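You operate a simulated robot arm through the tools that you are given. There is no shell and no other tool.

Carry out the task below with a simulated robot arm. There is one attempt and no reset: what you move stays moved.

Task
The caps are on the wrong posts: swap them and tighten both posts' knobs.
Fine: leave the black cap on the mat.

The check looks at the end state, three seconds after you hand in, the way a careful person would. Anything else that was tipped, shoved, dropped, spilled or broken makes it a failure. Lids that push on must go on centred and level and be pressed home; caps that screw on are set level and turned clockwise until they are tight.

Robot
A 6-joint arm with a two-finger gripper, fixed in place. Base frame: the origin is on the floor under the middle of its stand, x ahead of it, y to its left, z up. Lengths are in mm, angles in degrees, forces in N, time in s.
It reaches about 1637 mm from its shoulder. Its first joint turns from -166.0 to 166.0 degrees. Payload 3.43 kg.
The tool frame sits at the grasp point between the pads (the TCP): z along the fingers, y along the line on which they close. The tips reach 20 mm beyond it. The gripper opens to 190 mm; its body begins 248 mm behind the TCP.
Orientation is that of the tool frame in the base frame, as a unit quaternion [x, y, z, w]. With the fingers straight down and closing along the base's y, the tool's x points along the base's -x, its y along +y and its z along -z.

Tools
- The arm moves only by the tool send_rows. Its argument "deltas" is a list of rows, each a list of 7 numbers: the shift along the base's x, y, z in mm, then the turn, a rotation vector about the base's x, y, z in degrees, then the opening, from 0 (shut) to 1 (fully open). In form: [[x, y, z, wx, wy, wz, jaw], ...]. A call has 1 to 20 rows; each row shifts and turns the commanded pose from where the row before left it. A row lasts 0.2 s, in which the tool goes at most 50 mm and 8.6 degrees; a call with a longer step from one row to the next is refused whole, and so is a gripper value outside its range. A pose out of reach is approached as far as the arm can. The call stops where the force on the tool passes 40 N (or 10 N more than at its start, if that is more) or the arm is blocked; 0.2 s more then pass. Each finger travels about 45 mm/s and halts on what it meets, pressing with about 27 N; the grip force reading is that of the motor and also rises with nothing between the fingers. The clock runs only during rows and for 0.2 s after the last one: add rows that do not move to give the fingers time. The reply holds the time, the measured pose of the TCP, the force on the tool along the base axes, the opening and the grip force, in the units named above and with some noise, with the torque about the TCP (base axes, N m) and any sound that the robot's microphone picked up.
- Cameras (640 x 400 px; columns grow to the right, rows downward): "scene" is fixed at [217.8, 651.3, 1674]; the picture's right is [-0.67, -0.74, 0.00], its down [-0.40, 0.36, -0.84] and it looks along [0.63, -0.56, -0.54] (base axes); focal length 358 px, centre (320, 200). "wrist" rides on the gripper at [70, -8, -288] in the tool frame; the picture's right is [0.12, 0.99, 0.00], its down [-0.96, 0.11, -0.25] and it looks along [-0.25, 0.03, 0.97] (tool axes); focal length 261 px, centre (320, 200). There is no depth. A picture from a camera that has moved, and an enlarged one, comes with that camera's place and axes in the base frame and with its lens.
- snapshot(camera): a new picture of that camera. The clock stands still meanwhile.
- lift_body(by): slides the trunk up (or, below 0, down) by that many mm; the arm rides with it, the base frame stays. It gives what a move gives, with no picture.
- zoom(camera, box): a new picture of the part [left, top, right, bottom] of that camera's present view, enlarged. The clock stands still meanwhile.
- hand_in(): hands the job in; it is judged then, once.

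Nothing tells you positions but the pictures and the camera data. Unless the task says otherwise, let go and move clear before handing in.

The tools are called after "Request:" as a command line: name --pt "numbers of a row" for each row, then --argument value for the rest, lists and objects as JSON in quotes. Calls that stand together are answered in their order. send_rows: Moves the arm, as the interface text tells. Its arguments: {"type":"object","properties":{"deltas":{"type":"array","items":{"type":"array","items":{"type":"number"}}}},"required":["deltas"]} The other tools are called the same way: lift_body (by) moves the trunk up or down; snapshot (camera) takes a picture; zoom (camera, box) takes an enlarged picture of a part of a camera's view; hand_in () hands the job in.

At the start:

```text
time_s: 0.0
eef_pos: [572.8, -135.6, 1291.5]
orientation: [0.001, 1.0, 0.0, 0.0]
ft_force: [0.5, -0.1, -0.1]
ft_torque: [0.0, 0.01, -0.01]
opening: 189.8
finger_force: 0.0
trunk travel left (down, up): [-175.0, 65.0]
```

scene: 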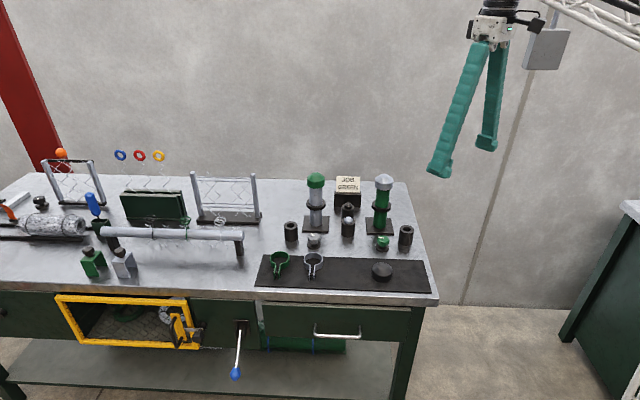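
wrist: 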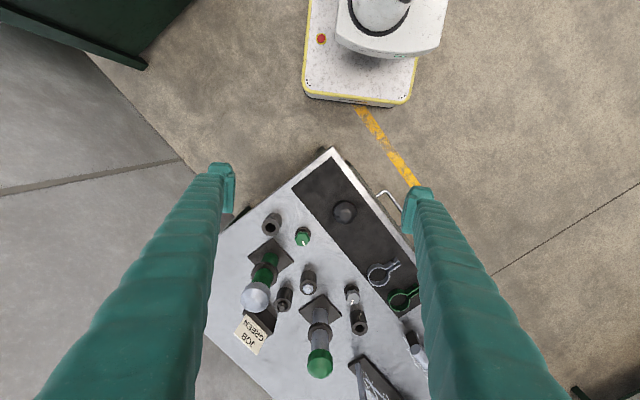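

I see a bench with two posts (a grey post with a green cap, a green post with a grey cap), small knobs, black sockets and a mat with clamps and a black cap. I'll look closer before moving.

Request:
zoom --camera "scene" --box '[250, 160, 440, 300]'

Request:
zoom --camera "wrist" --box '[200, 140, 440, 390]'

Request:
zoom --camera "scene" --box '[290, 165, 400, 255]'

```text
2.86 times, centred on (345, 230) of scene
camera zoom: at [217.8, 651.3, 1674.0], right [-0.67, -0.74, 0.0], down [-0.4, 0.36, -0.84], along [0.63, -0.56, -0.54], focal length 1023 px, centre (249, 114)
```

zoom: 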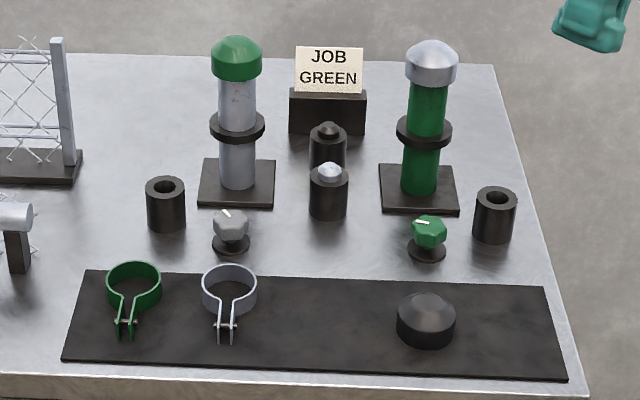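

```text
1.60 times, centred on (320, 265) of wrist
camera zoom: at [501.6, -145.0, 1578.3], right [-0.12, 0.99, 0.0], down [0.96, 0.11, 0.25], along [0.25, 0.03, -0.97], focal length 417 px, centre (320, 96)
```

zoom: 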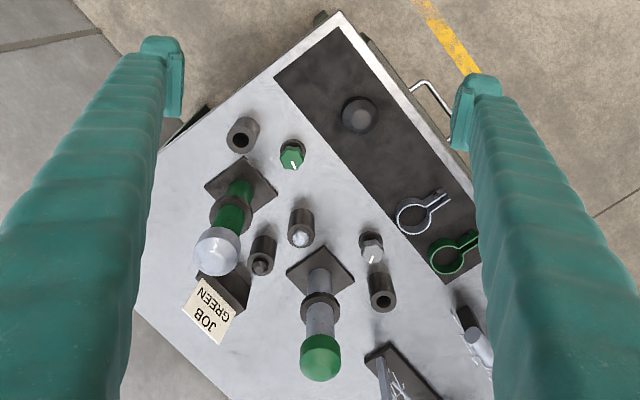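

```text
4.44 times, centred on (345, 210) of scene
camera zoom: at [217.8, 651.3, 1674.0], right [-0.67, -0.74, 0.0], down [-0.4, 0.36, -0.84], along [0.63, -0.56, -0.54], focal length 1591 px, centre (209, 156)
```

zoom: 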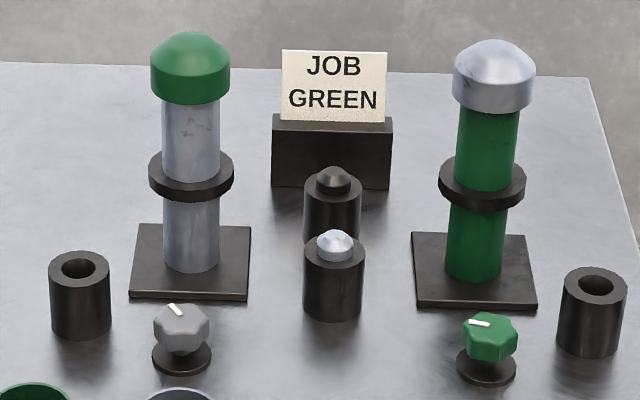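

The bench top seems to be near z≈846, with the grey post (green cap) near (1060,-76) and the green post (grey cap) near (888,-256), cap tops about z≈1076. I'll move the wrist camera over them at a safe height with the gripper aligned to the bench, for a better look.

Request:
send_rows --pt "43 1 -11.4 0 0 -5.25 1" --pt "43 1 -11.4 0 0 -5.25 1" --pt "43 1 -11.4 0 0 -5.25 1" --pt "43 1 -11.4 0 0 -5.25 1" --pt "43 1 -11.4 0 0 -5.25 1" --pt "43 1 -11.4 0 0 -5.25 1" --pt "43 1 -11.4 0 0 -5.25 1" --pt "43 1 -11.4 0 0 -5.25 1" --pt "0 0 0 0 0 0 1"

Request:
snapshot --camera "wrist"

Request:
snapshot --camera "scene"

```text
time_s: 2.0
eef_pos: [920.8, -126.0, 1200.0]
orientation: [0.359, 0.933, 0.0, 0.0]
ft_force: [0.3, -0.6, -0.9]
ft_torque: [0.04, 0.12, -0.01]
opening: 190.0
finger_force: 0.1
trunk travel left (down, up): [-175.0, 65.0]
```

```text
taken
camera wrist: at [861.8, -85.6, 1487.9], right [0.58, 0.82, 0.0], down [0.79, -0.56, 0.25], along [0.2, -0.14, -0.97], focal length 261 px, centre (320, 200)
```

wrist: 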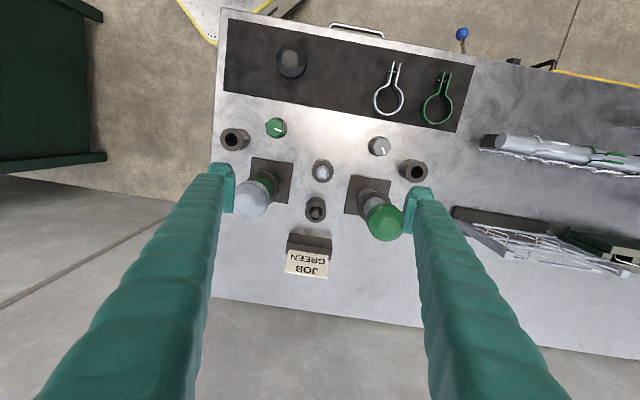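

```text
taken
```

scene: 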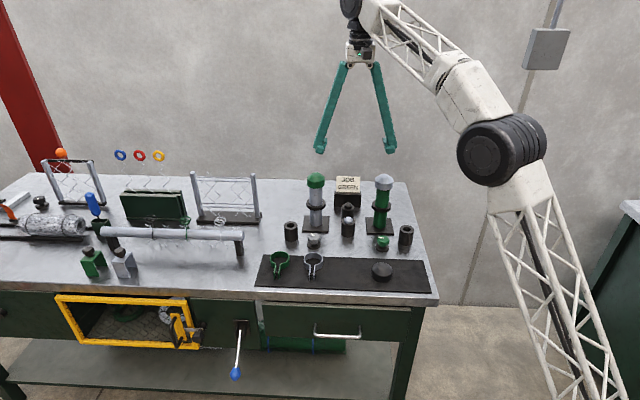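

The posts, knobs and sockets are now all in view of the wrist camera. I'll zoom in to measure them.

Request:
zoom --camera "wrist" --box '[210, 100, 338, 180]'

Request:
zoom --camera "wrist" --box '[300, 100, 460, 200]'

Request:
zoom --camera "wrist" --box '[210, 150, 430, 288]'

Request:
zoom --camera "scene" --box '[295, 165, 345, 196]'

Request:
zoom --camera "scene" --box '[360, 165, 410, 196]'

Request:
zoom --camera "scene" --box '[280, 210, 360, 260]'

Request:
zoom --camera "scene" --box '[350, 210, 430, 260]'

```text
5.00 times, centred on (274, 140) of wrist
camera zoom: at [861.8, -85.6, 1487.9], right [0.58, 0.82, 0.0], down [0.79, -0.56, 0.25], along [0.2, -0.14, -0.97], focal length 1303 px, centre (550, 500)
```

zoom: 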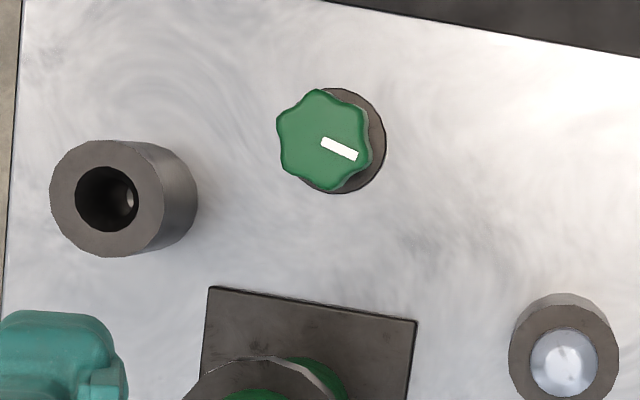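

```text
4.00 times, centred on (380, 150) of wrist
camera zoom: at [861.8, -85.6, 1487.9], right [0.58, 0.82, 0.0], down [0.79, -0.56, 0.25], along [0.2, -0.14, -0.97], focal length 1043 px, centre (80, 400)
```

zoom: 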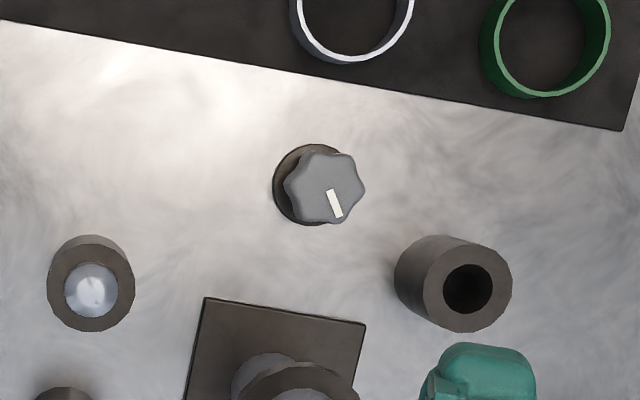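

```text
2.90 times, centred on (320, 219) of wrist
camera zoom: at [861.8, -85.6, 1487.9], right [0.58, 0.82, 0.0], down [0.79, -0.56, 0.25], along [0.2, -0.14, -0.97], focal length 756 px, centre (320, 145)
```

zoom: 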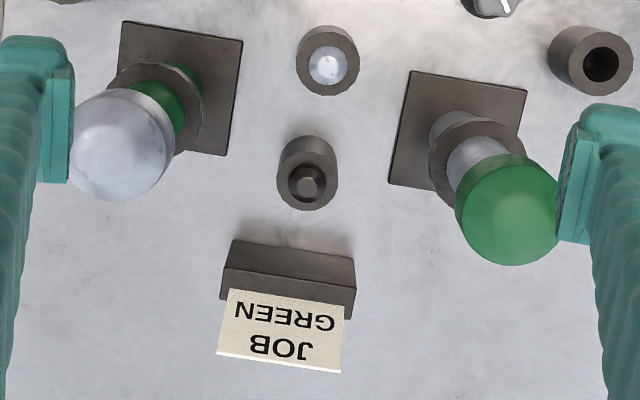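

```text
12.80 times, centred on (320, 180) of scene
camera zoom: at [217.8, 651.3, 1674.0], right [-0.67, -0.74, 0.0], down [-0.4, 0.36, -0.84], along [0.63, -0.56, -0.54], focal length 4583 px, centre (320, 450)
```

zoom: 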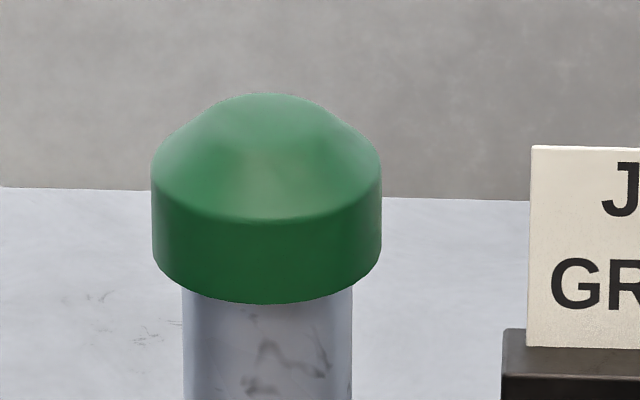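

```text
12.80 times, centred on (385, 180) of scene
camera zoom: at [217.8, 651.3, 1674.0], right [-0.67, -0.74, 0.0], down [-0.4, 0.36, -0.84], along [0.63, -0.56, -0.54], focal length 4583 px, centre (-512, 450)
```

zoom: 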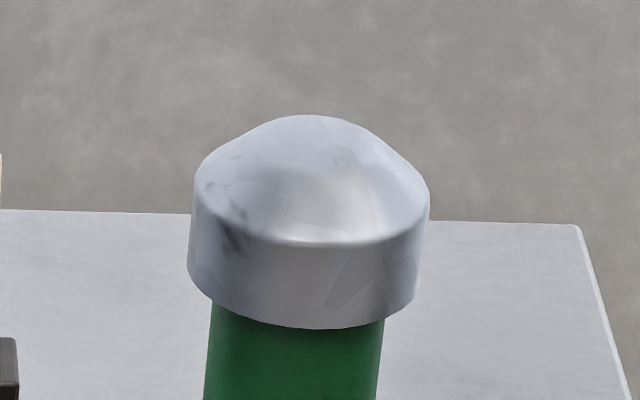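

```text
8.00 times, centred on (320, 235) of scene
camera zoom: at [217.8, 651.3, 1674.0], right [-0.67, -0.74, 0.0], down [-0.4, 0.36, -0.84], along [0.63, -0.56, -0.54], focal length 2864 px, centre (320, -80)
```

zoom: 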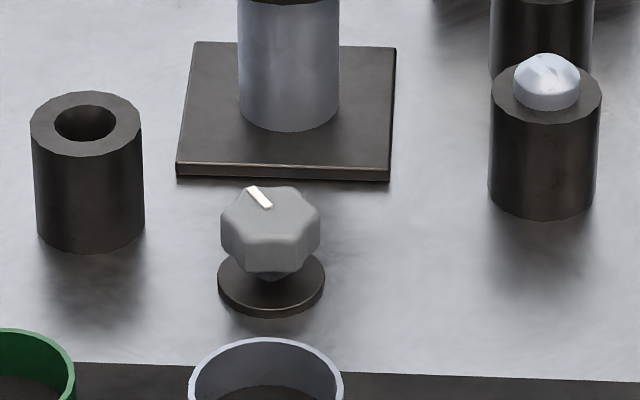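

```text
8.00 times, centred on (390, 235) of scene
camera zoom: at [217.8, 651.3, 1674.0], right [-0.67, -0.74, 0.0], down [-0.4, 0.36, -0.84], along [0.63, -0.56, -0.54], focal length 2864 px, centre (-240, -80)
```

zoom: 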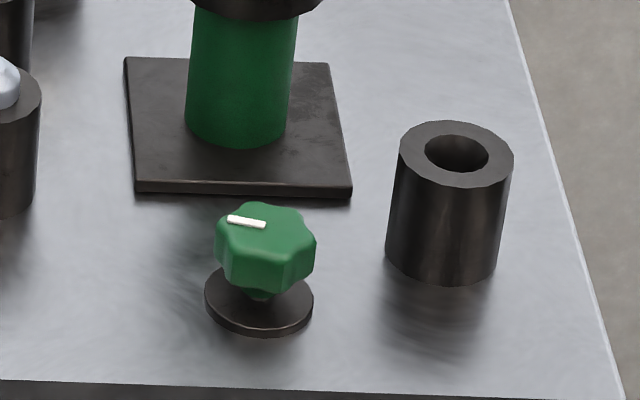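

Measured so far: the green-cap post is at about (1058,-81), its cap rim is near z≈1028 and its apex near 1075, with a diameter of about 64. I'll hover right above it to refine the position.

Request:
send_rows --pt "34.3 11.2 -12.5 0 0 0 1" --pt "34.3 11.2 -12.5 0 0 0 1" --pt "34.3 11.2 -12.5 0 0 0 1" --pt "34.3 11.2 -12.5 0 0 0 1" --pt "0 0 0 0 0 0 1" --pt "0 0 0 0 0 0 1"

Request:
snapshot --camera "wrist"

Request:
snapshot --camera "scene"

```text
time_s: 3.4
eef_pos: [1022.2, -77.9, 1128.8]
orientation: [0.358, 0.934, 0.0, 0.003]
ft_force: [-0.5, 0.0, -0.9]
ft_torque: [0.0, 0.0, 0.01]
opening: 189.8
finger_force: 0.0
out of reach, approached as far as the arm can: row 2, 3, 4
trunk travel left (down, up): [-175.0, 65.0]
```

```text
taken
camera wrist: at [962.2, -38.3, 1415.6], right [0.58, 0.82, 0.0], down [0.79, -0.56, 0.25], along [0.21, -0.14, -0.97], focal length 261 px, centre (320, 200)
```

wrist: 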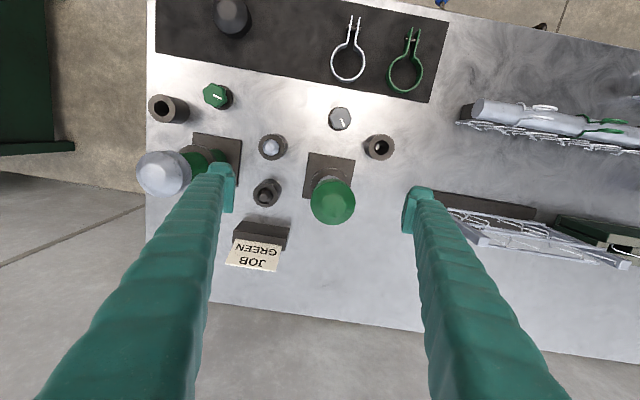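

```text
taken
```

scene: 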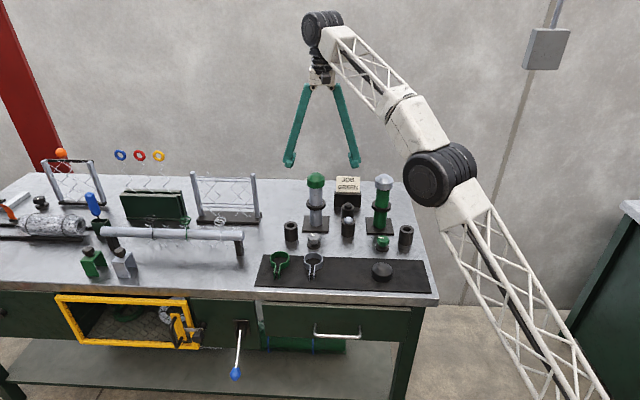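

The arm hit its reach limit at this height. Raising the trunk to full height should give more reach, so I'll do that and then go back down.

Request:
lift_body --by 65

```text
time_s: 4.4
eef_pos: [1021.7, -78.4, 1193.7]
orientation: [0.358, 0.934, 0.0, 0.002]
ft_force: [0.4, -0.2, 0.0]
ft_torque: [0.01, 0.01, -0.03]
opening: 190.0
finger_force: 0.0
trunk travel left (down, up): [-240.0, 0.0]
```

The trunk is at its top now. Next I'll lower the tool a little to see how commanded and measured poses relate.

Request:
send_rows --pt "0 0 -40 0 0 0 1" --pt "0 0 -15 0 0 0 1" --pt "0 0 0 0 0 0 1" --pt "0 0 0 0 0 0 1"

```text
time_s: 5.4
eef_pos: [1024.0, -77.8, 1139.7]
orientation: [0.359, 0.933, 0.001, 0.002]
ft_force: [-0.2, -0.1, 0.2]
ft_torque: [-0.02, -0.02, 0.01]
opening: 190.1
finger_force: 0.0
trunk travel left (down, up): [-240.0, 0.0]
```

Commands are relative to the reached pose. Now I'll shift over the post.

Request:
send_rows --pt "17 -2 0 0 0 0 1" --pt "17 -2 0 0 0 0 1" --pt "0 0 0 0 0 0 1" --pt "0 0 0 0 0 0 1"

Request:
snapshot --camera "wrist"

Request:
zoom --camera "wrist" --box '[220, 100, 420, 225]'

```text
time_s: 6.4
eef_pos: [1057.8, -80.9, 1138.7]
orientation: [0.359, 0.933, 0.0, 0.002]
ft_force: [0.2, 0.5, 0.9]
ft_torque: [0.01, 0.02, 0.04]
opening: 189.8
finger_force: 0.0
trunk travel left (down, up): [-240.0, 0.0]
```

```text
taken
camera wrist: at [997.2, -41.8, 1426.1], right [0.58, 0.82, 0.0], down [0.79, -0.56, 0.25], along [0.21, -0.14, -0.97], focal length 261 px, centre (320, 200)
```

wrist: 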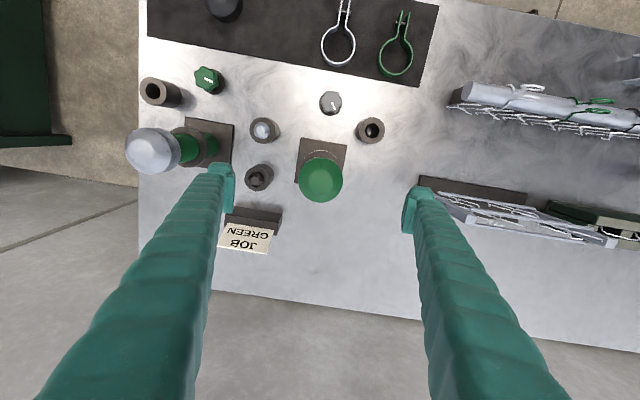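

```text
3.20 times, centred on (320, 162) of wrist
camera zoom: at [997.2, -41.8, 1426.1], right [0.58, 0.82, 0.0], down [0.79, -0.56, 0.25], along [0.21, -0.14, -0.97], focal length 834 px, centre (320, 320)
```

zoom: 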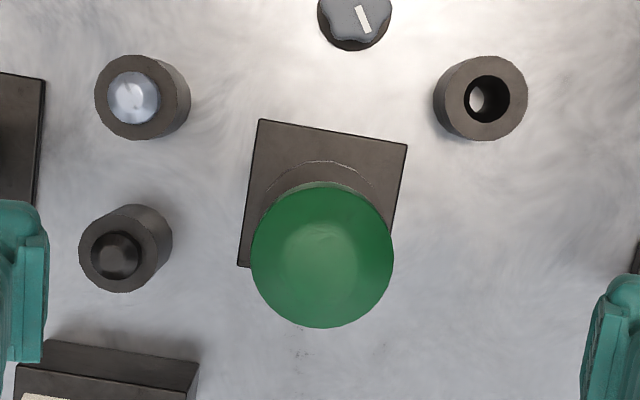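

The cap's centre comes out near (1056,-77.3), so I'll correct for that. Then I'll lower the open jaws around the cap and close on it.

Request:
send_rows --pt "-1.8 3.6 -32 0 0 0 1" --pt "0 0 -32 0 0 0 1" --pt "0 0 -33 0 0 0 1" --pt "0 0 0 0 0 0 1" --pt "0 0 0 0 0 0 0.6"

Request:
snapshot --camera "wrist"

Request:
zoom --camera "scene" --box '[260, 120, 420, 220]'

```text
time_s: 7.6
eef_pos: [1054.4, -77.9, 1042.1]
orientation: [0.359, 0.933, 0.0, 0.002]
ft_force: [0.1, 0.7, -0.1]
ft_torque: [0.01, 0.02, 0.03]
opening: 155.2
finger_force: 0.0
trunk travel left (down, up): [-240.0, 0.0]
```

```text
taken
camera wrist: at [993.7, -37.2, 1329.2], right [0.58, 0.82, 0.0], down [0.79, -0.56, 0.25], along [0.21, -0.14, -0.97], focal length 261 px, centre (320, 200)
```

wrist: 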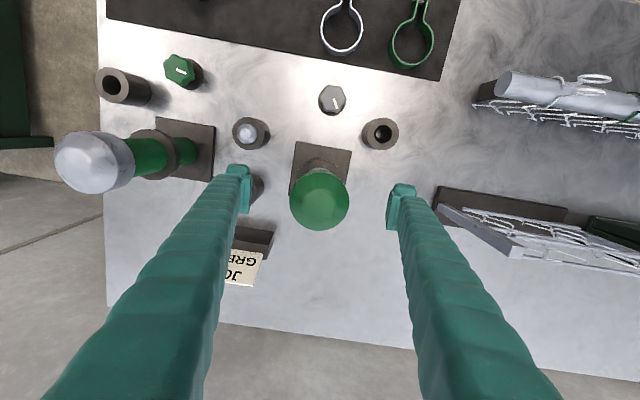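

```text
4.00 times, centred on (340, 170) of scene
camera zoom: at [217.8, 651.3, 1674.0], right [-0.67, -0.74, 0.0], down [-0.4, 0.36, -0.84], along [0.63, -0.56, -0.54], focal length 1432 px, centre (240, 320)
```

zoom: 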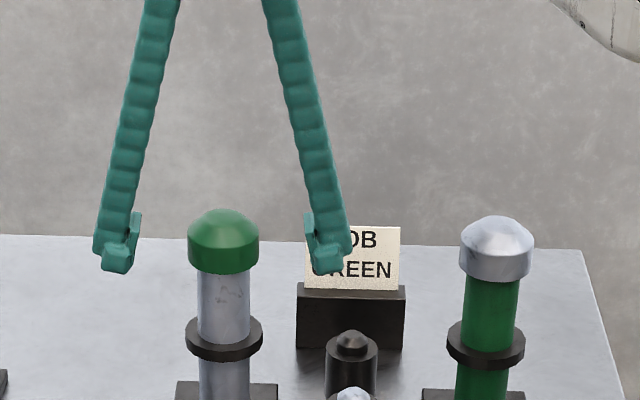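

The cap is centred between the jaws. I'll close onto it now.

Request:
send_rows --pt "0 0 0 0 0 0 0.3" --pt "0 0 0 0 0 0 0.3" --pt "0 0 0 0 0 0 0.3" --pt "0 0 0 0 0 0 0.3" --pt "0 0 0 0 0 0 0.3" --pt "0 0 0 0 0 0 0.3" --pt "0 0 0 0 0 0 0.3" --pt "0 0 0 0 0 0 0.3"

Request:
snapshot --camera "wrist"

Request:
zoom --camera "scene" --box '[260, 120, 420, 220]'

```text
time_s: 9.4
eef_pos: [1053.2, -76.7, 1042.3]
orientation: [0.358, 0.934, 0.0, 0.002]
ft_force: [1.2, -0.1, 0.6]
ft_torque: [0.0, -0.02, -0.02]
opening: 64.4
finger_force: 27.2
trunk travel left (down, up): [-240.0, 0.0]
```

```text
taken
camera wrist: at [993.7, -37.2, 1329.4], right [0.58, 0.82, 0.0], down [0.79, -0.56, 0.25], along [0.21, -0.14, -0.97], focal length 261 px, centre (320, 200)
```

wrist: 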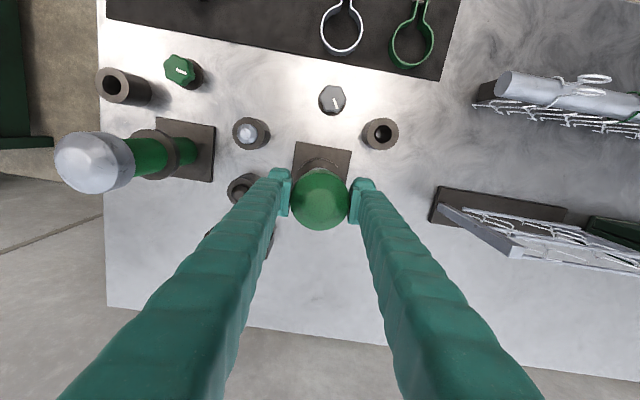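

```text
4.00 times, centred on (340, 170) of scene
camera zoom: at [217.8, 651.3, 1674.0], right [-0.67, -0.74, 0.0], down [-0.4, 0.36, -0.84], along [0.63, -0.56, -0.54], focal length 1432 px, centre (240, 320)
```

zoom: 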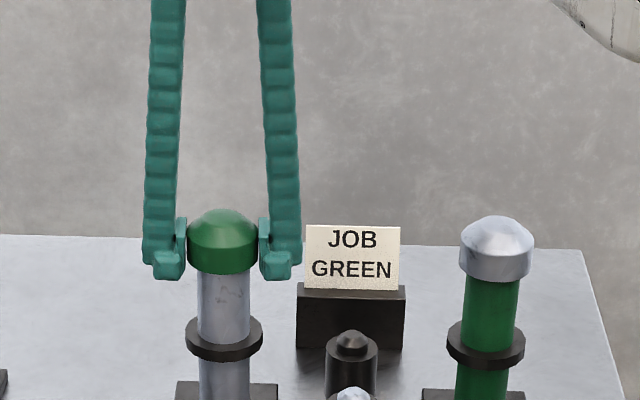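

The cap is gripped (64.4 mm, 27 N). To find out whether it's screwed or pushed on, I'll try a small counter-clockwise twist and read the torque.

Request:
send_rows --pt "0 0 0 0 0 2 0.3" --pt "0 0 0 0 0 2 0.3" --pt "0 0 0 0 0 2 0.3"

```text
time_s: 10.2
eef_pos: [1054.0, -79.6, 1042.4]
orientation: [0.309, 0.951, 0.001, 0.002]
ft_force: [-1.5, 1.0, 5.9]
ft_torque: [0.0, 0.02, -0.06]
opening: 64.6
finger_force: 26.6
trunk travel left (down, up): [-240.0, 0.0]
```

The torque is low, but an upward push appeared, which suggests a thread lifting the cap. I'll turn a bit more to confirm.

Request:
send_rows --pt "0 0 0 0 0 4 0.3" --pt "0 0 0 0 0 4 0.3" --pt "0 0 0 0 0 4 0.3"

Request:
zoom --camera "scene" --box '[295, 160, 345, 191]'

```text
time_s: 11.0
eef_pos: [1054.7, -78.9, 1042.1]
orientation: [0.208, 0.978, 0.0, 0.002]
ft_force: [-0.4, 1.1, 9.6]
ft_torque: [0.0, 0.04, -0.04]
opening: 64.5
finger_force: 27.5
trunk travel left (down, up): [-240.0, 0.0]
```

```text
12.80 times, centred on (320, 176) of scene
camera zoom: at [217.8, 651.3, 1674.0], right [-0.67, -0.74, 0.0], down [-0.4, 0.36, -0.84], along [0.63, -0.56, -0.54], focal length 4583 px, centre (320, 514)
```

zoom: 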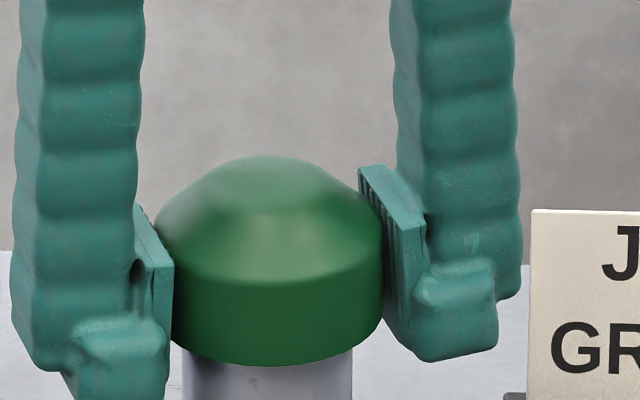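

The upward force keeps growing with the turn, so the cap is threaded. I'll ease the tool up to relieve it and estimate the pitch.

Request:
send_rows --pt "0 0 0.3 0 0 0 0.3" --pt "0 0 0 0 0 0 0.3"

Request:
send_rows --pt "0 0 0.3 0 0 0 0.3" --pt "0 0 0 0 0 0 0.3"

```text
time_s: 11.6
eef_pos: [1055.9, -78.6, 1041.4]
orientation: [0.208, 0.978, 0.0, 0.003]
ft_force: [-2.1, 0.9, 8.1]
ft_torque: [0.0, -0.04, -0.01]
opening: 64.3
finger_force: 26.9
trunk travel left (down, up): [-240.0, 0.0]
```

```text
time_s: 12.2
eef_pos: [1054.8, -80.2, 1041.9]
orientation: [0.208, 0.978, 0.001, 0.002]
ft_force: [1.1, 1.2, 7.2]
ft_torque: [0.03, 0.04, -0.01]
opening: 64.3
finger_force: 27.0
trunk travel left (down, up): [-240.0, 0.0]
```

Request:
send_rows --pt "0 0 1 0 0 0 0.3" --pt "0 0 0 0 0 0 0.3"

Request:
send_rows --pt "0 0 0 0 0 0 0.3" --pt "0 0 0 0 0 0 0.3"

Request:
zoom --camera "scene" --box '[295, 160, 345, 191]'

```text
time_s: 12.8
eef_pos: [1055.1, -78.3, 1043.0]
orientation: [0.208, 0.978, 0.001, 0.001]
ft_force: [-0.6, -0.4, 0.5]
ft_torque: [0.01, 0.0, 0.0]
opening: 64.4
finger_force: 27.2
trunk travel left (down, up): [-240.0, 0.0]
```

```text
time_s: 13.4
eef_pos: [1055.1, -80.1, 1041.7]
orientation: [0.208, 0.978, 0.0, 0.002]
ft_force: [-0.1, 0.2, -0.5]
ft_torque: [-0.01, -0.02, -0.01]
opening: 64.2
finger_force: 27.0
trunk travel left (down, up): [-240.0, 0.0]
```

```text
12.80 times, centred on (320, 176) of scene
camera zoom: at [217.8, 651.3, 1674.0], right [-0.67, -0.74, 0.0], down [-0.4, 0.36, -0.84], along [0.63, -0.56, -0.54], focal length 4583 px, centre (320, 514)
```

zoom: 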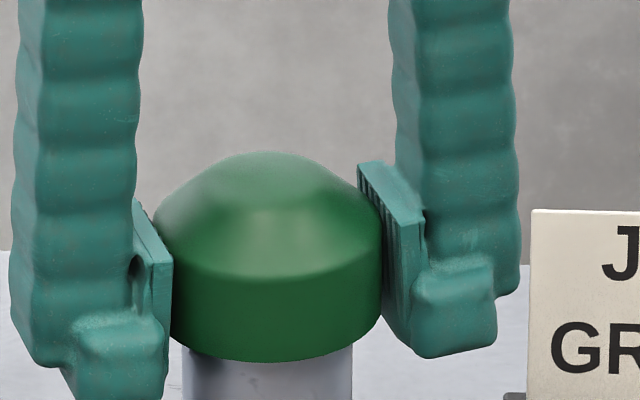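

After rising 1.6 mm the force went to zero and the cap followed the tool up. I'll lift slightly further to see whether the cap is held by a thread or comes free.

Request:
send_rows --pt "0 0 1 0 0 0 0.3" --pt "0 0 0 0 0 0 0.3"

Request:
send_rows --pt "0 0 1 0 0 0 0.3" --pt "0 0 0 0 0 0 0.3"

Request:
zoom --camera "scene" --box '[295, 160, 345, 191]'

```text
time_s: 14.0
eef_pos: [1054.6, -79.7, 1042.4]
orientation: [0.208, 0.978, 0.0, 0.002]
ft_force: [-0.6, 1.1, -1.2]
ft_torque: [0.0, 0.01, 0.0]
opening: 64.4
finger_force: 27.2
trunk travel left (down, up): [-240.0, 0.0]
```

```text
time_s: 14.6
eef_pos: [1054.0, -79.5, 1046.4]
orientation: [0.208, 0.978, 0.0, 0.002]
ft_force: [-0.4, 0.5, -1.1]
ft_torque: [-0.04, -0.01, 0.0]
opening: 64.2
finger_force: 26.4
trunk travel left (down, up): [-240.0, 0.0]
```

```text
12.80 times, centred on (320, 176) of scene
camera zoom: at [217.8, 651.3, 1674.0], right [-0.67, -0.74, 0.0], down [-0.4, 0.36, -0.84], along [0.63, -0.56, -0.54], focal length 4583 px, centre (320, 514)
```

zoom: 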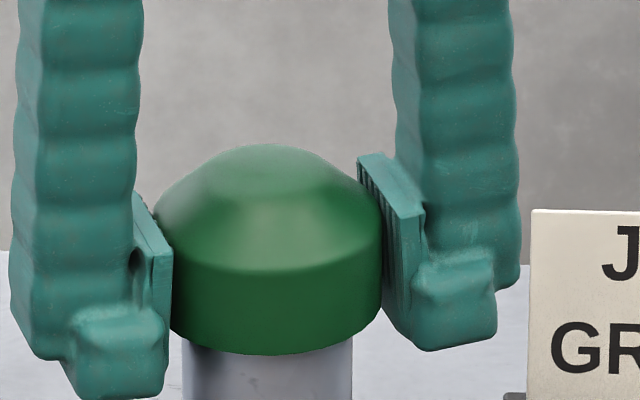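

The cap lifts freely (about 1 N of weight), so it isn't held by a thread. For setting it on the bench I need a higher grip, because the fingertips sit below the rim. I'll put it back down, open, re-grip 11 mm higher and turn the yaw back.

Request:
send_rows --pt "0 0 -1.7 0 0 0 0.3" --pt "0 0 -1.7 0 0 0 0.3" --pt "0 0 0 0 0 0 0.3" --pt "0 0 0 0 0 0 0.55" --pt "0 0 0 0 0 0 0.55" --pt "0 0 0 0 0 0 0.55" --pt "0 0 5.5 0 0 -6 0.55" --pt "0 0 5.5 0 0 -6 0.55" --pt "0 0 0 0.08 0.21 -6 0.55" --pt "0 0 0 0 0 0 0.55"

Request:
zoom --camera "wrist" --box '[240, 130, 400, 230]'

Request:
zoom --camera "scene" --box '[295, 160, 345, 191]'

```text
time_s: 16.8
eef_pos: [1054.0, -79.3, 1052.8]
orientation: [0.359, 0.933, 0.002, 0.0]
ft_force: [-0.7, -0.4, 0.1]
ft_torque: [0.0, -0.02, 0.0]
opening: 104.6
finger_force: 0.1
trunk travel left (down, up): [-240.0, 0.0]
```

```text
4.00 times, centred on (320, 180) of wrist
camera zoom: at [995.2, -39.4, 1340.4], right [0.58, 0.82, 0.0], down [0.79, -0.56, 0.25], along [0.2, -0.14, -0.97], focal length 1043 px, centre (320, 280)
```

zoom: 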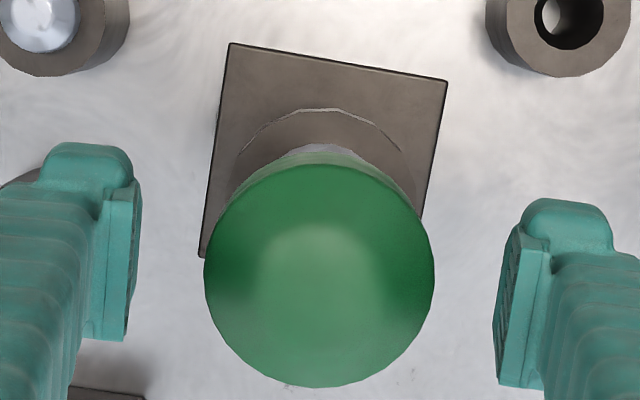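

```text
12.80 times, centred on (320, 176) of scene
camera zoom: at [217.8, 651.3, 1674.0], right [-0.67, -0.74, 0.0], down [-0.4, 0.36, -0.84], along [0.63, -0.56, -0.54], focal length 4583 px, centre (320, 514)
```

zoom: 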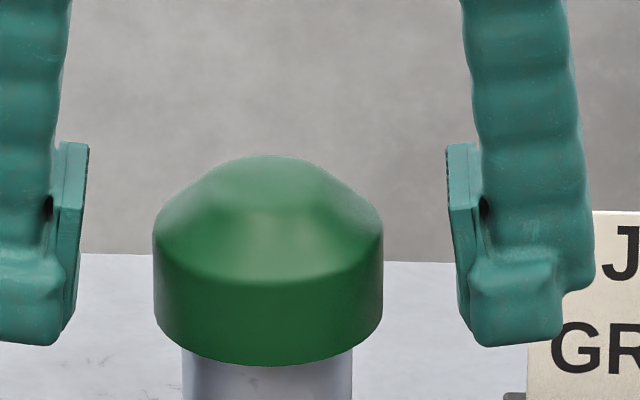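

The cap is seated on the grey post and the jaws are now about 24 mm above its rim. I'll close, lift straight up clear of the post, and check.

Request:
send_rows --pt "0 0 0 0 0 0 0.3" --pt "0 0 0 0 0 0 0.3" --pt "0 0 0 0 0 0 0.3" --pt "0 0 0 0 0 0 0.3" --pt "0 0 0 0 0 0 0.3" --pt "0 0 5 0 0 0 0.3" --pt "0 0 5 0 0 0 0.3" --pt "0 0 0 0 0 0 0.3"

Request:
zoom --camera "scene" --box '[295, 160, 345, 191]'

```text
time_s: 18.6
eef_pos: [1054.8, -80.9, 1062.9]
orientation: [0.358, 0.934, 0.001, 0.0]
ft_force: [-0.3, 0.1, -1.2]
ft_torque: [0.0, -0.03, -0.01]
opening: 67.7
finger_force: 26.8
trunk travel left (down, up): [-240.0, 0.0]
```

```text
12.80 times, centred on (320, 176) of scene
camera zoom: at [217.8, 651.3, 1674.0], right [-0.67, -0.74, 0.0], down [-0.4, 0.36, -0.84], along [0.63, -0.56, -0.54], focal length 4583 px, centre (320, 514)
```

zoom: 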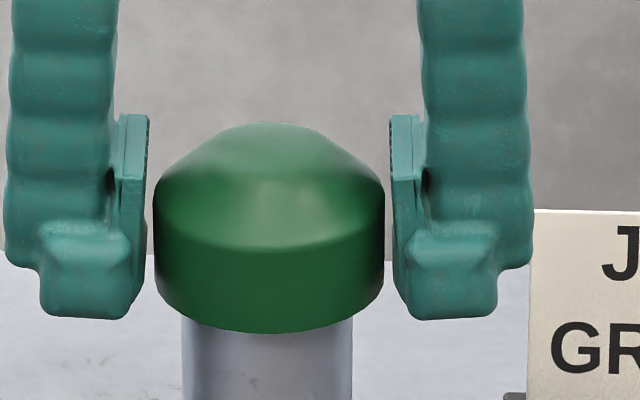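

It's held and has come up 10 mm. I'll continue lifting until the rim clears the post top.

Request:
send_rows --pt "0 0 12 0 0 0 0.3" --pt "0 0 15 0 0 0 0.3" --pt "0 0 15 0 0 0 0.3" --pt "0 0 15 0 0 0 0.3" --pt "0 0 0 0 0 0 0.3"

Request:
zoom --camera "scene" --box '[280, 140, 360, 190]'

```text
time_s: 19.8
eef_pos: [1052.7, -77.6, 1119.6]
orientation: [0.358, 0.934, 0.0, -0.001]
ft_force: [-0.7, 0.9, -1.2]
ft_torque: [0.01, 0.0, 0.01]
opening: 67.8
finger_force: 26.8
trunk travel left (down, up): [-240.0, 0.0]
```

```text
8.00 times, centred on (320, 165) of scene
camera zoom: at [217.8, 651.3, 1674.0], right [-0.67, -0.74, 0.0], down [-0.4, 0.36, -0.84], along [0.63, -0.56, -0.54], focal length 2864 px, centre (320, 480)
```

zoom: 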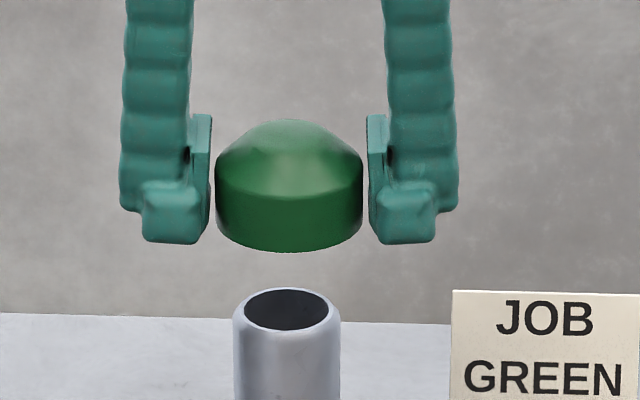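

The cap is clear of the hollow, unthreaded post, so it's a push-on type. I'll check how it sits in the jaws before travelling.

Request:
zoom --camera "wrist" --box '[240, 140, 400, 240]'

Request:
snapshot --camera "wrist"

```text
4.00 times, centred on (320, 190) of wrist
camera zoom: at [993.3, -39.4, 1407.5], right [0.58, 0.82, 0.0], down [0.79, -0.56, 0.25], along [0.2, -0.14, -0.97], focal length 1043 px, centre (320, 240)
```

zoom: 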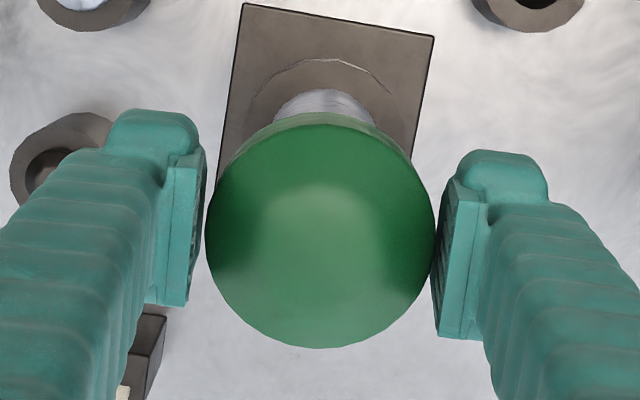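

```text
taken
camera wrist: at [993.3, -39.4, 1407.5], right [0.58, 0.82, 0.0], down [0.79, -0.56, 0.25], along [0.2, -0.14, -0.97], focal length 261 px, centre (320, 200)
```

wrist: 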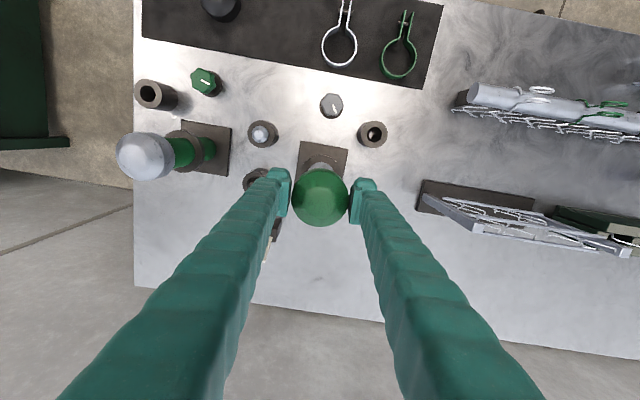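

The cap is held symmetrically. I'll carry it at height to a clear bench spot midway between the two knobs, near (873,-70).

Request:
send_rows --pt "-30 1.6 0 0 0 0 0.3" --pt "-36 1.9 0 0 0 0 0.3" --pt "-36 1.9 0 0 0 0 0.3" --pt "-36 1.9 0 0 0 0 0.3" --pt "-30 1.6 0 0 0 0 0.3" --pt "-13 0.6 0 0 0 0 0.3" --pt "0 0 -30 0 0 0 0.3" --pt "0 0 -40 0 0 0 0.3" --pt "0 0 -40 0 0 0 0.3" --pt "0 0 -30 0 0 0 0.3" --pt "0 0 0 0 0 0 0.3"

Request:
snapshot --camera "wrist"

Request:
snapshot --camera "scene"

```text
time_s: 22.2
eef_pos: [873.2, -68.8, 980.6]
orientation: [0.359, 0.933, 0.001, 0.001]
ft_force: [0.6, -0.2, -0.6]
ft_torque: [0.0, 0.03, -0.01]
opening: 67.7
finger_force: 26.4
trunk travel left (down, up): [-240.0, 0.0]
```

```text
taken
camera wrist: at [813.6, -29.7, 1268.0], right [0.58, 0.82, 0.0], down [0.79, -0.56, 0.25], along [0.2, -0.14, -0.97], focal length 261 px, centre (320, 200)
```

wrist: 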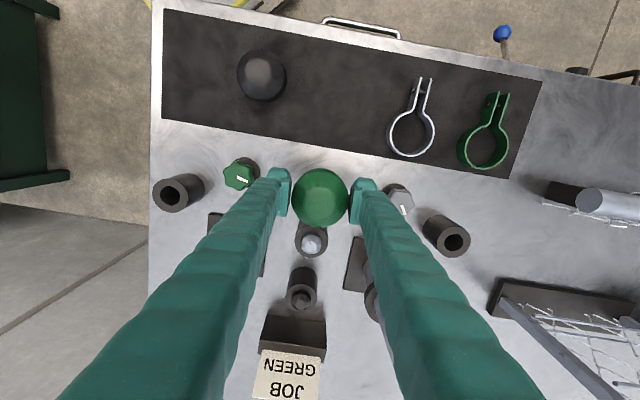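

```text
taken
```

scene: 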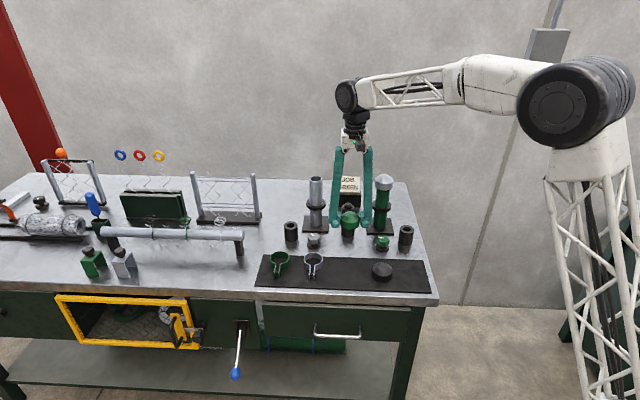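

The area below is clear. I'll descend toward the bench and slow down at the end.

Request:
send_rows --pt "0 0 -30 0 0 0 0.3" --pt "0 0 -30 0 0 0 0.3" --pt "0 0 -25 0 0 0 0.3" --pt "0 0 -10 0 0 0 0.3" --pt "0 0 0 0 0 0 0.3"

Request:
zoom --camera "scene" --box '[300, 190, 400, 252]'

```text
time_s: 23.4
eef_pos: [872.4, -70.6, 885.5]
orientation: [0.358, 0.934, 0.001, 0.0]
ft_force: [-0.4, -0.3, -1.1]
ft_torque: [-0.01, 0.04, -0.02]
opening: 67.9
finger_force: 26.8
trunk travel left (down, up): [-240.0, 0.0]
```

```text
6.40 times, centred on (350, 221) of scene
camera zoom: at [217.8, 651.3, 1674.0], right [-0.67, -0.74, 0.0], down [-0.4, 0.36, -0.84], along [0.63, -0.56, -0.54], focal length 2292 px, centre (128, 66)
```

zoom: 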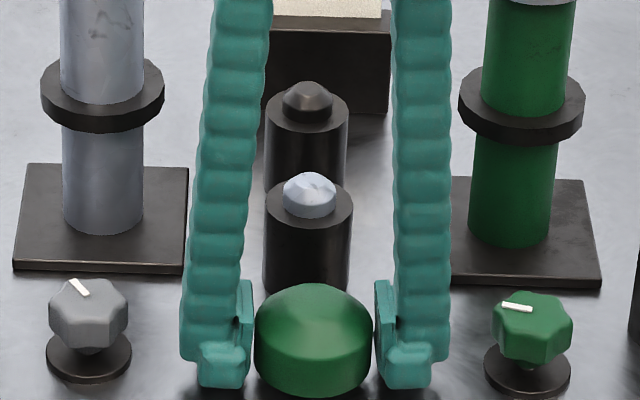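

Request:
send_rows --pt "0 0 -4 0 0 0 0.3" --pt "0 0 -4 0 0 0 0.3" --pt "0 0 0 0 0 0 0.3"

Request:
send_rows --pt "0 0 -1.5 0 0 0 0.3" --pt "0 0 -1.5 0 0 0 0.3"

Request:
zoom --camera "scene" --box '[320, 212, 376, 247]'

```text
time_s: 24.2
eef_pos: [872.3, -70.6, 878.7]
orientation: [0.358, 0.934, 0.0, 0.001]
ft_force: [-1.9, 0.6, 27.7]
ft_torque: [-0.53, 0.53, -0.04]
opening: 67.7
finger_force: 27.1
trunk travel left (down, up): [-240.0, 0.0]
```

```text
time_s: 24.6
eef_pos: [872.4, -69.8, 879.8]
orientation: [0.359, 0.933, 0.001, 0.001]
ft_force: [-9.0, 1.1, 22.4]
ft_torque: [-0.47, 0.63, -0.09]
opening: 67.7
finger_force: 27.1
trunk travel left (down, up): [-240.0, 0.0]
stopped in row 1: the force on the tool passed its limit at 43 N (the readings are from after the stop); the commanded pose is now the measured one
```

```text
11.43 times, centred on (348, 230) of scene
camera zoom: at [217.8, 651.3, 1674.0], right [-0.67, -0.74, 0.0], down [-0.4, 0.36, -0.84], along [0.63, -0.56, -0.54], focal length 4092 px, centre (0, -137)
```

zoom: 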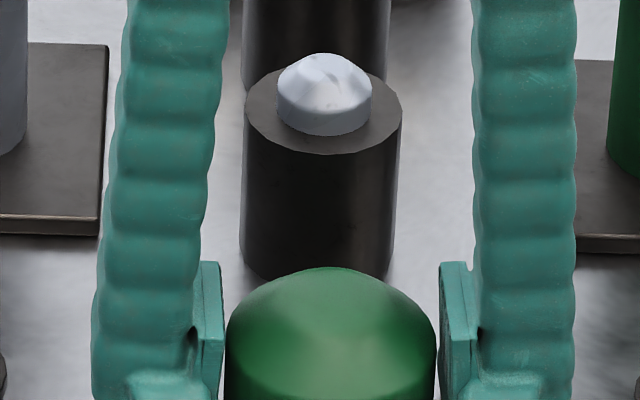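

Contact came a little earlier than expected, at TCP z≈879. I'll look at the cap's base before going on.

Request:
zoom --camera "scene" --box '[316, 225, 380, 265]'

Request:
zoom --camera "wrist" --box '[240, 140, 400, 240]'

```text
10.00 times, centred on (348, 245) of scene
camera zoom: at [217.8, 651.3, 1674.0], right [-0.67, -0.74, 0.0], down [-0.4, 0.36, -0.84], along [0.63, -0.56, -0.54], focal length 3580 px, centre (40, -250)
```

zoom: 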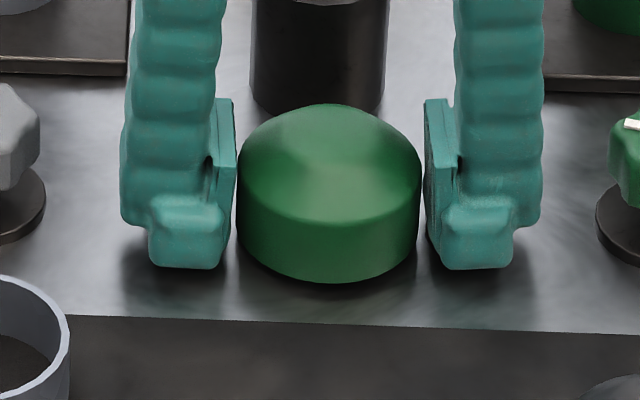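

```text
4.00 times, centred on (320, 190) of wrist
camera zoom: at [812.2, -29.8, 1166.5], right [0.58, 0.82, 0.0], down [0.79, -0.56, 0.25], along [0.21, -0.14, -0.97], focal length 1043 px, centre (320, 240)
```

zoom: 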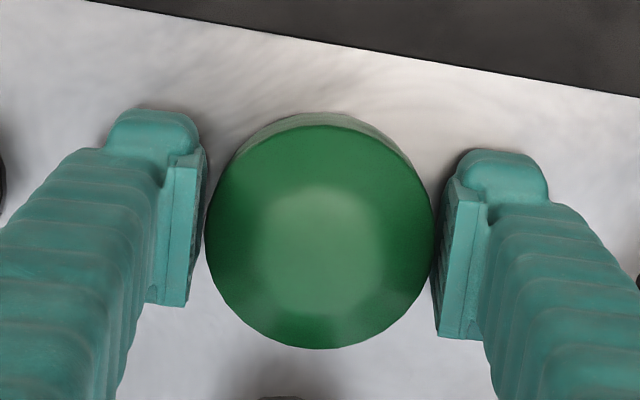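

The fingertips touched the bench while the cap rim is still about 6 mm above it. I'll unload slightly and open gently so the cap settles flat.

Request:
send_rows --pt "0 0 0.8 0 0 0 0.3" --pt "0 0 0 0 0 0 0.36" --pt "0 0 0 0 0 0 0.38" --pt "0 0 0 0 0 0 0.42" --pt "0 0 0 0 0 0 0.45" --pt "0 0 0 0 0 0 0.5"

Request:
zoom --camera "scene" --box '[316, 225, 380, 265]'

Request:
zoom --camera "wrist" --box '[240, 140, 400, 240]'

```text
time_s: 26.0
eef_pos: [873.4, -69.2, 877.2]
orientation: [0.359, 0.934, 0.0, 0.002]
ft_force: [9.2, 16.4, 23.4]
ft_torque: [-0.61, 0.67, -0.24]
opening: 85.0
finger_force: 0.1
trunk travel left (down, up): [-240.0, 0.0]
```

```text
10.00 times, centred on (348, 245) of scene
camera zoom: at [217.8, 651.3, 1674.0], right [-0.67, -0.74, 0.0], down [-0.4, 0.36, -0.84], along [0.63, -0.56, -0.54], focal length 3580 px, centre (40, -250)
```

zoom: 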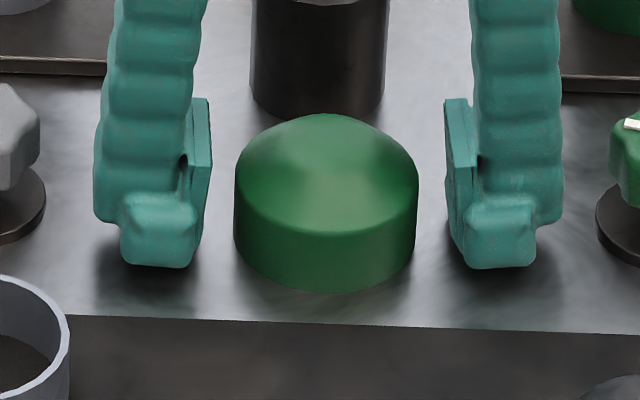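

```text
4.00 times, centred on (320, 190) of wrist
camera zoom: at [813.2, -29.5, 1166.0], right [0.58, 0.82, 0.0], down [0.79, -0.56, 0.25], along [0.21, -0.14, -0.97], focal length 1043 px, centre (320, 240)
```

zoom: 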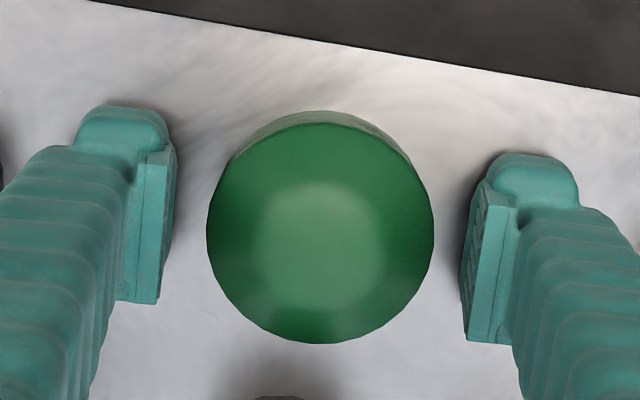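

The green cap sits flat on the bench. I'll rise straight up, then hover over the green post with the grey cap.

Request:
send_rows --pt "0 0 4 0 0 0 0.5" --pt "0 0 30 0 0 0 0.6" --pt "0 0 38 0 0 0 0.8" --pt "0 0 40 0 0 0 1" --pt "0 0 40 0 0 0 1" --pt "0 0 40 0 0 0 1" --pt "0 0 40 0 0 0 1" --pt "0 0 28 0 0 0 1" --pt "2 -40 0 0 0 0 1" --pt "2 -40 0 0 0 0 1" --pt "2 -40 0 0 0 0 1" --pt "2 -40 0 0 0 0 1" --pt "1 -24 0 0 0 0 1" --pt "0 0 0 0 0 0 1" --pt "0 0 0 0 0 0 1"

Request:
zoom --camera "wrist" --box '[220, 100, 420, 225]'

Request:
snapshot --camera "scene"

```text
time_s: 29.2
eef_pos: [882.3, -253.3, 1138.9]
orientation: [0.359, 0.933, 0.0, 0.002]
ft_force: [0.1, 0.6, -0.6]
ft_torque: [0.0, 0.02, -0.02]
opening: 190.1
finger_force: 0.1
trunk travel left (down, up): [-240.0, 0.0]
```

```text
3.20 times, centred on (320, 162) of wrist
camera zoom: at [823.9, -213.9, 1425.4], right [0.58, 0.82, 0.0], down [0.79, -0.56, 0.25], along [0.2, -0.14, -0.97], focal length 834 px, centre (320, 320)
```

zoom: 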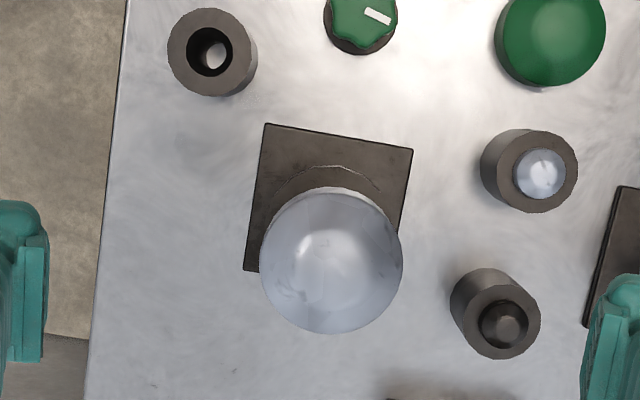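

```text
taken
```

scene: 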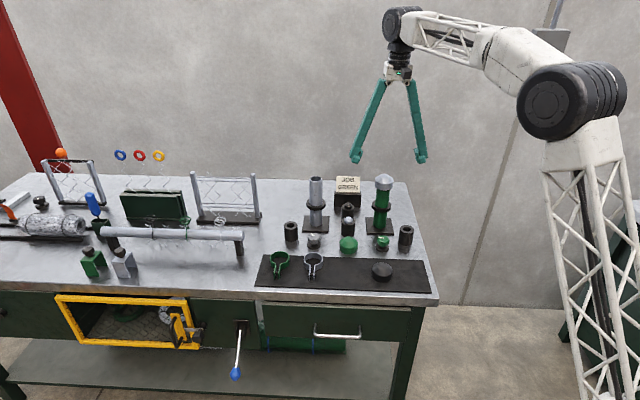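

Relative to the tool axis the grey cap is about 6 mm off, so I'll correct for that. Then I'll descend around it and close.

Request:
send_rows --pt "3.1 5.0 -32 0 0 0 1" --pt "0 0 -32 0 0 0 1" --pt "0 0 -33 0 0 0 1" --pt "0 0 0 0 0 0 0.6" --pt "0 0 0 0 0 0 0.5" --pt "0 0 0 0 0 0 0.5" --pt "0 0 0 0 0 0 0.5"

Request:
zoom --camera "wrist" --box '[240, 140, 400, 240]'

Request:
zoom --camera "scene" --box '[345, 155, 425, 205]'

```text
time_s: 30.8
eef_pos: [887.2, -249.2, 1041.5]
orientation: [0.359, 0.934, 0.0, 0.002]
ft_force: [0.2, -0.2, 0.4]
ft_torque: [0.0, -0.02, 0.03]
opening: 102.4
finger_force: 0.0
trunk travel left (down, up): [-240.0, 0.0]
```

```text
4.00 times, centred on (320, 190) of wrist
camera zoom: at [826.4, -209.9, 1329.7], right [0.58, 0.82, 0.0], down [0.79, -0.56, 0.25], along [0.2, -0.14, -0.97], focal length 1043 px, centre (320, 240)
```

zoom: 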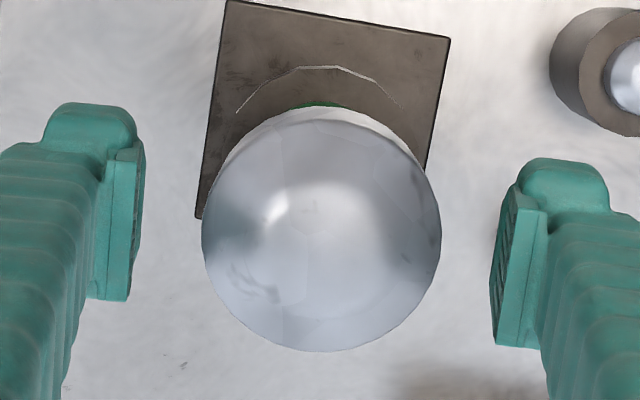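

```text
8.00 times, centred on (385, 180) of scene
camera zoom: at [217.8, 651.3, 1674.0], right [-0.67, -0.74, 0.0], down [-0.4, 0.36, -0.84], along [0.63, -0.56, -0.54], focal length 2864 px, centre (-200, 360)
```

zoom: 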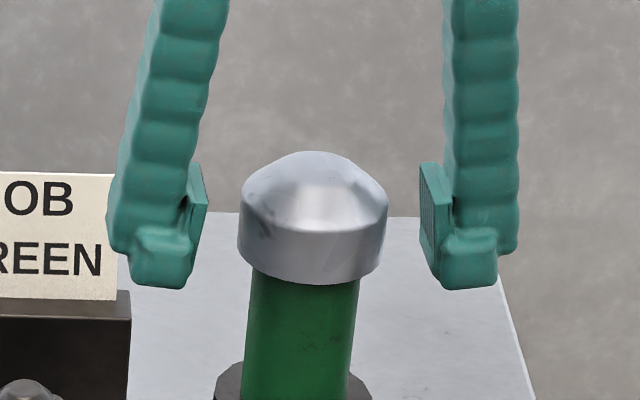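

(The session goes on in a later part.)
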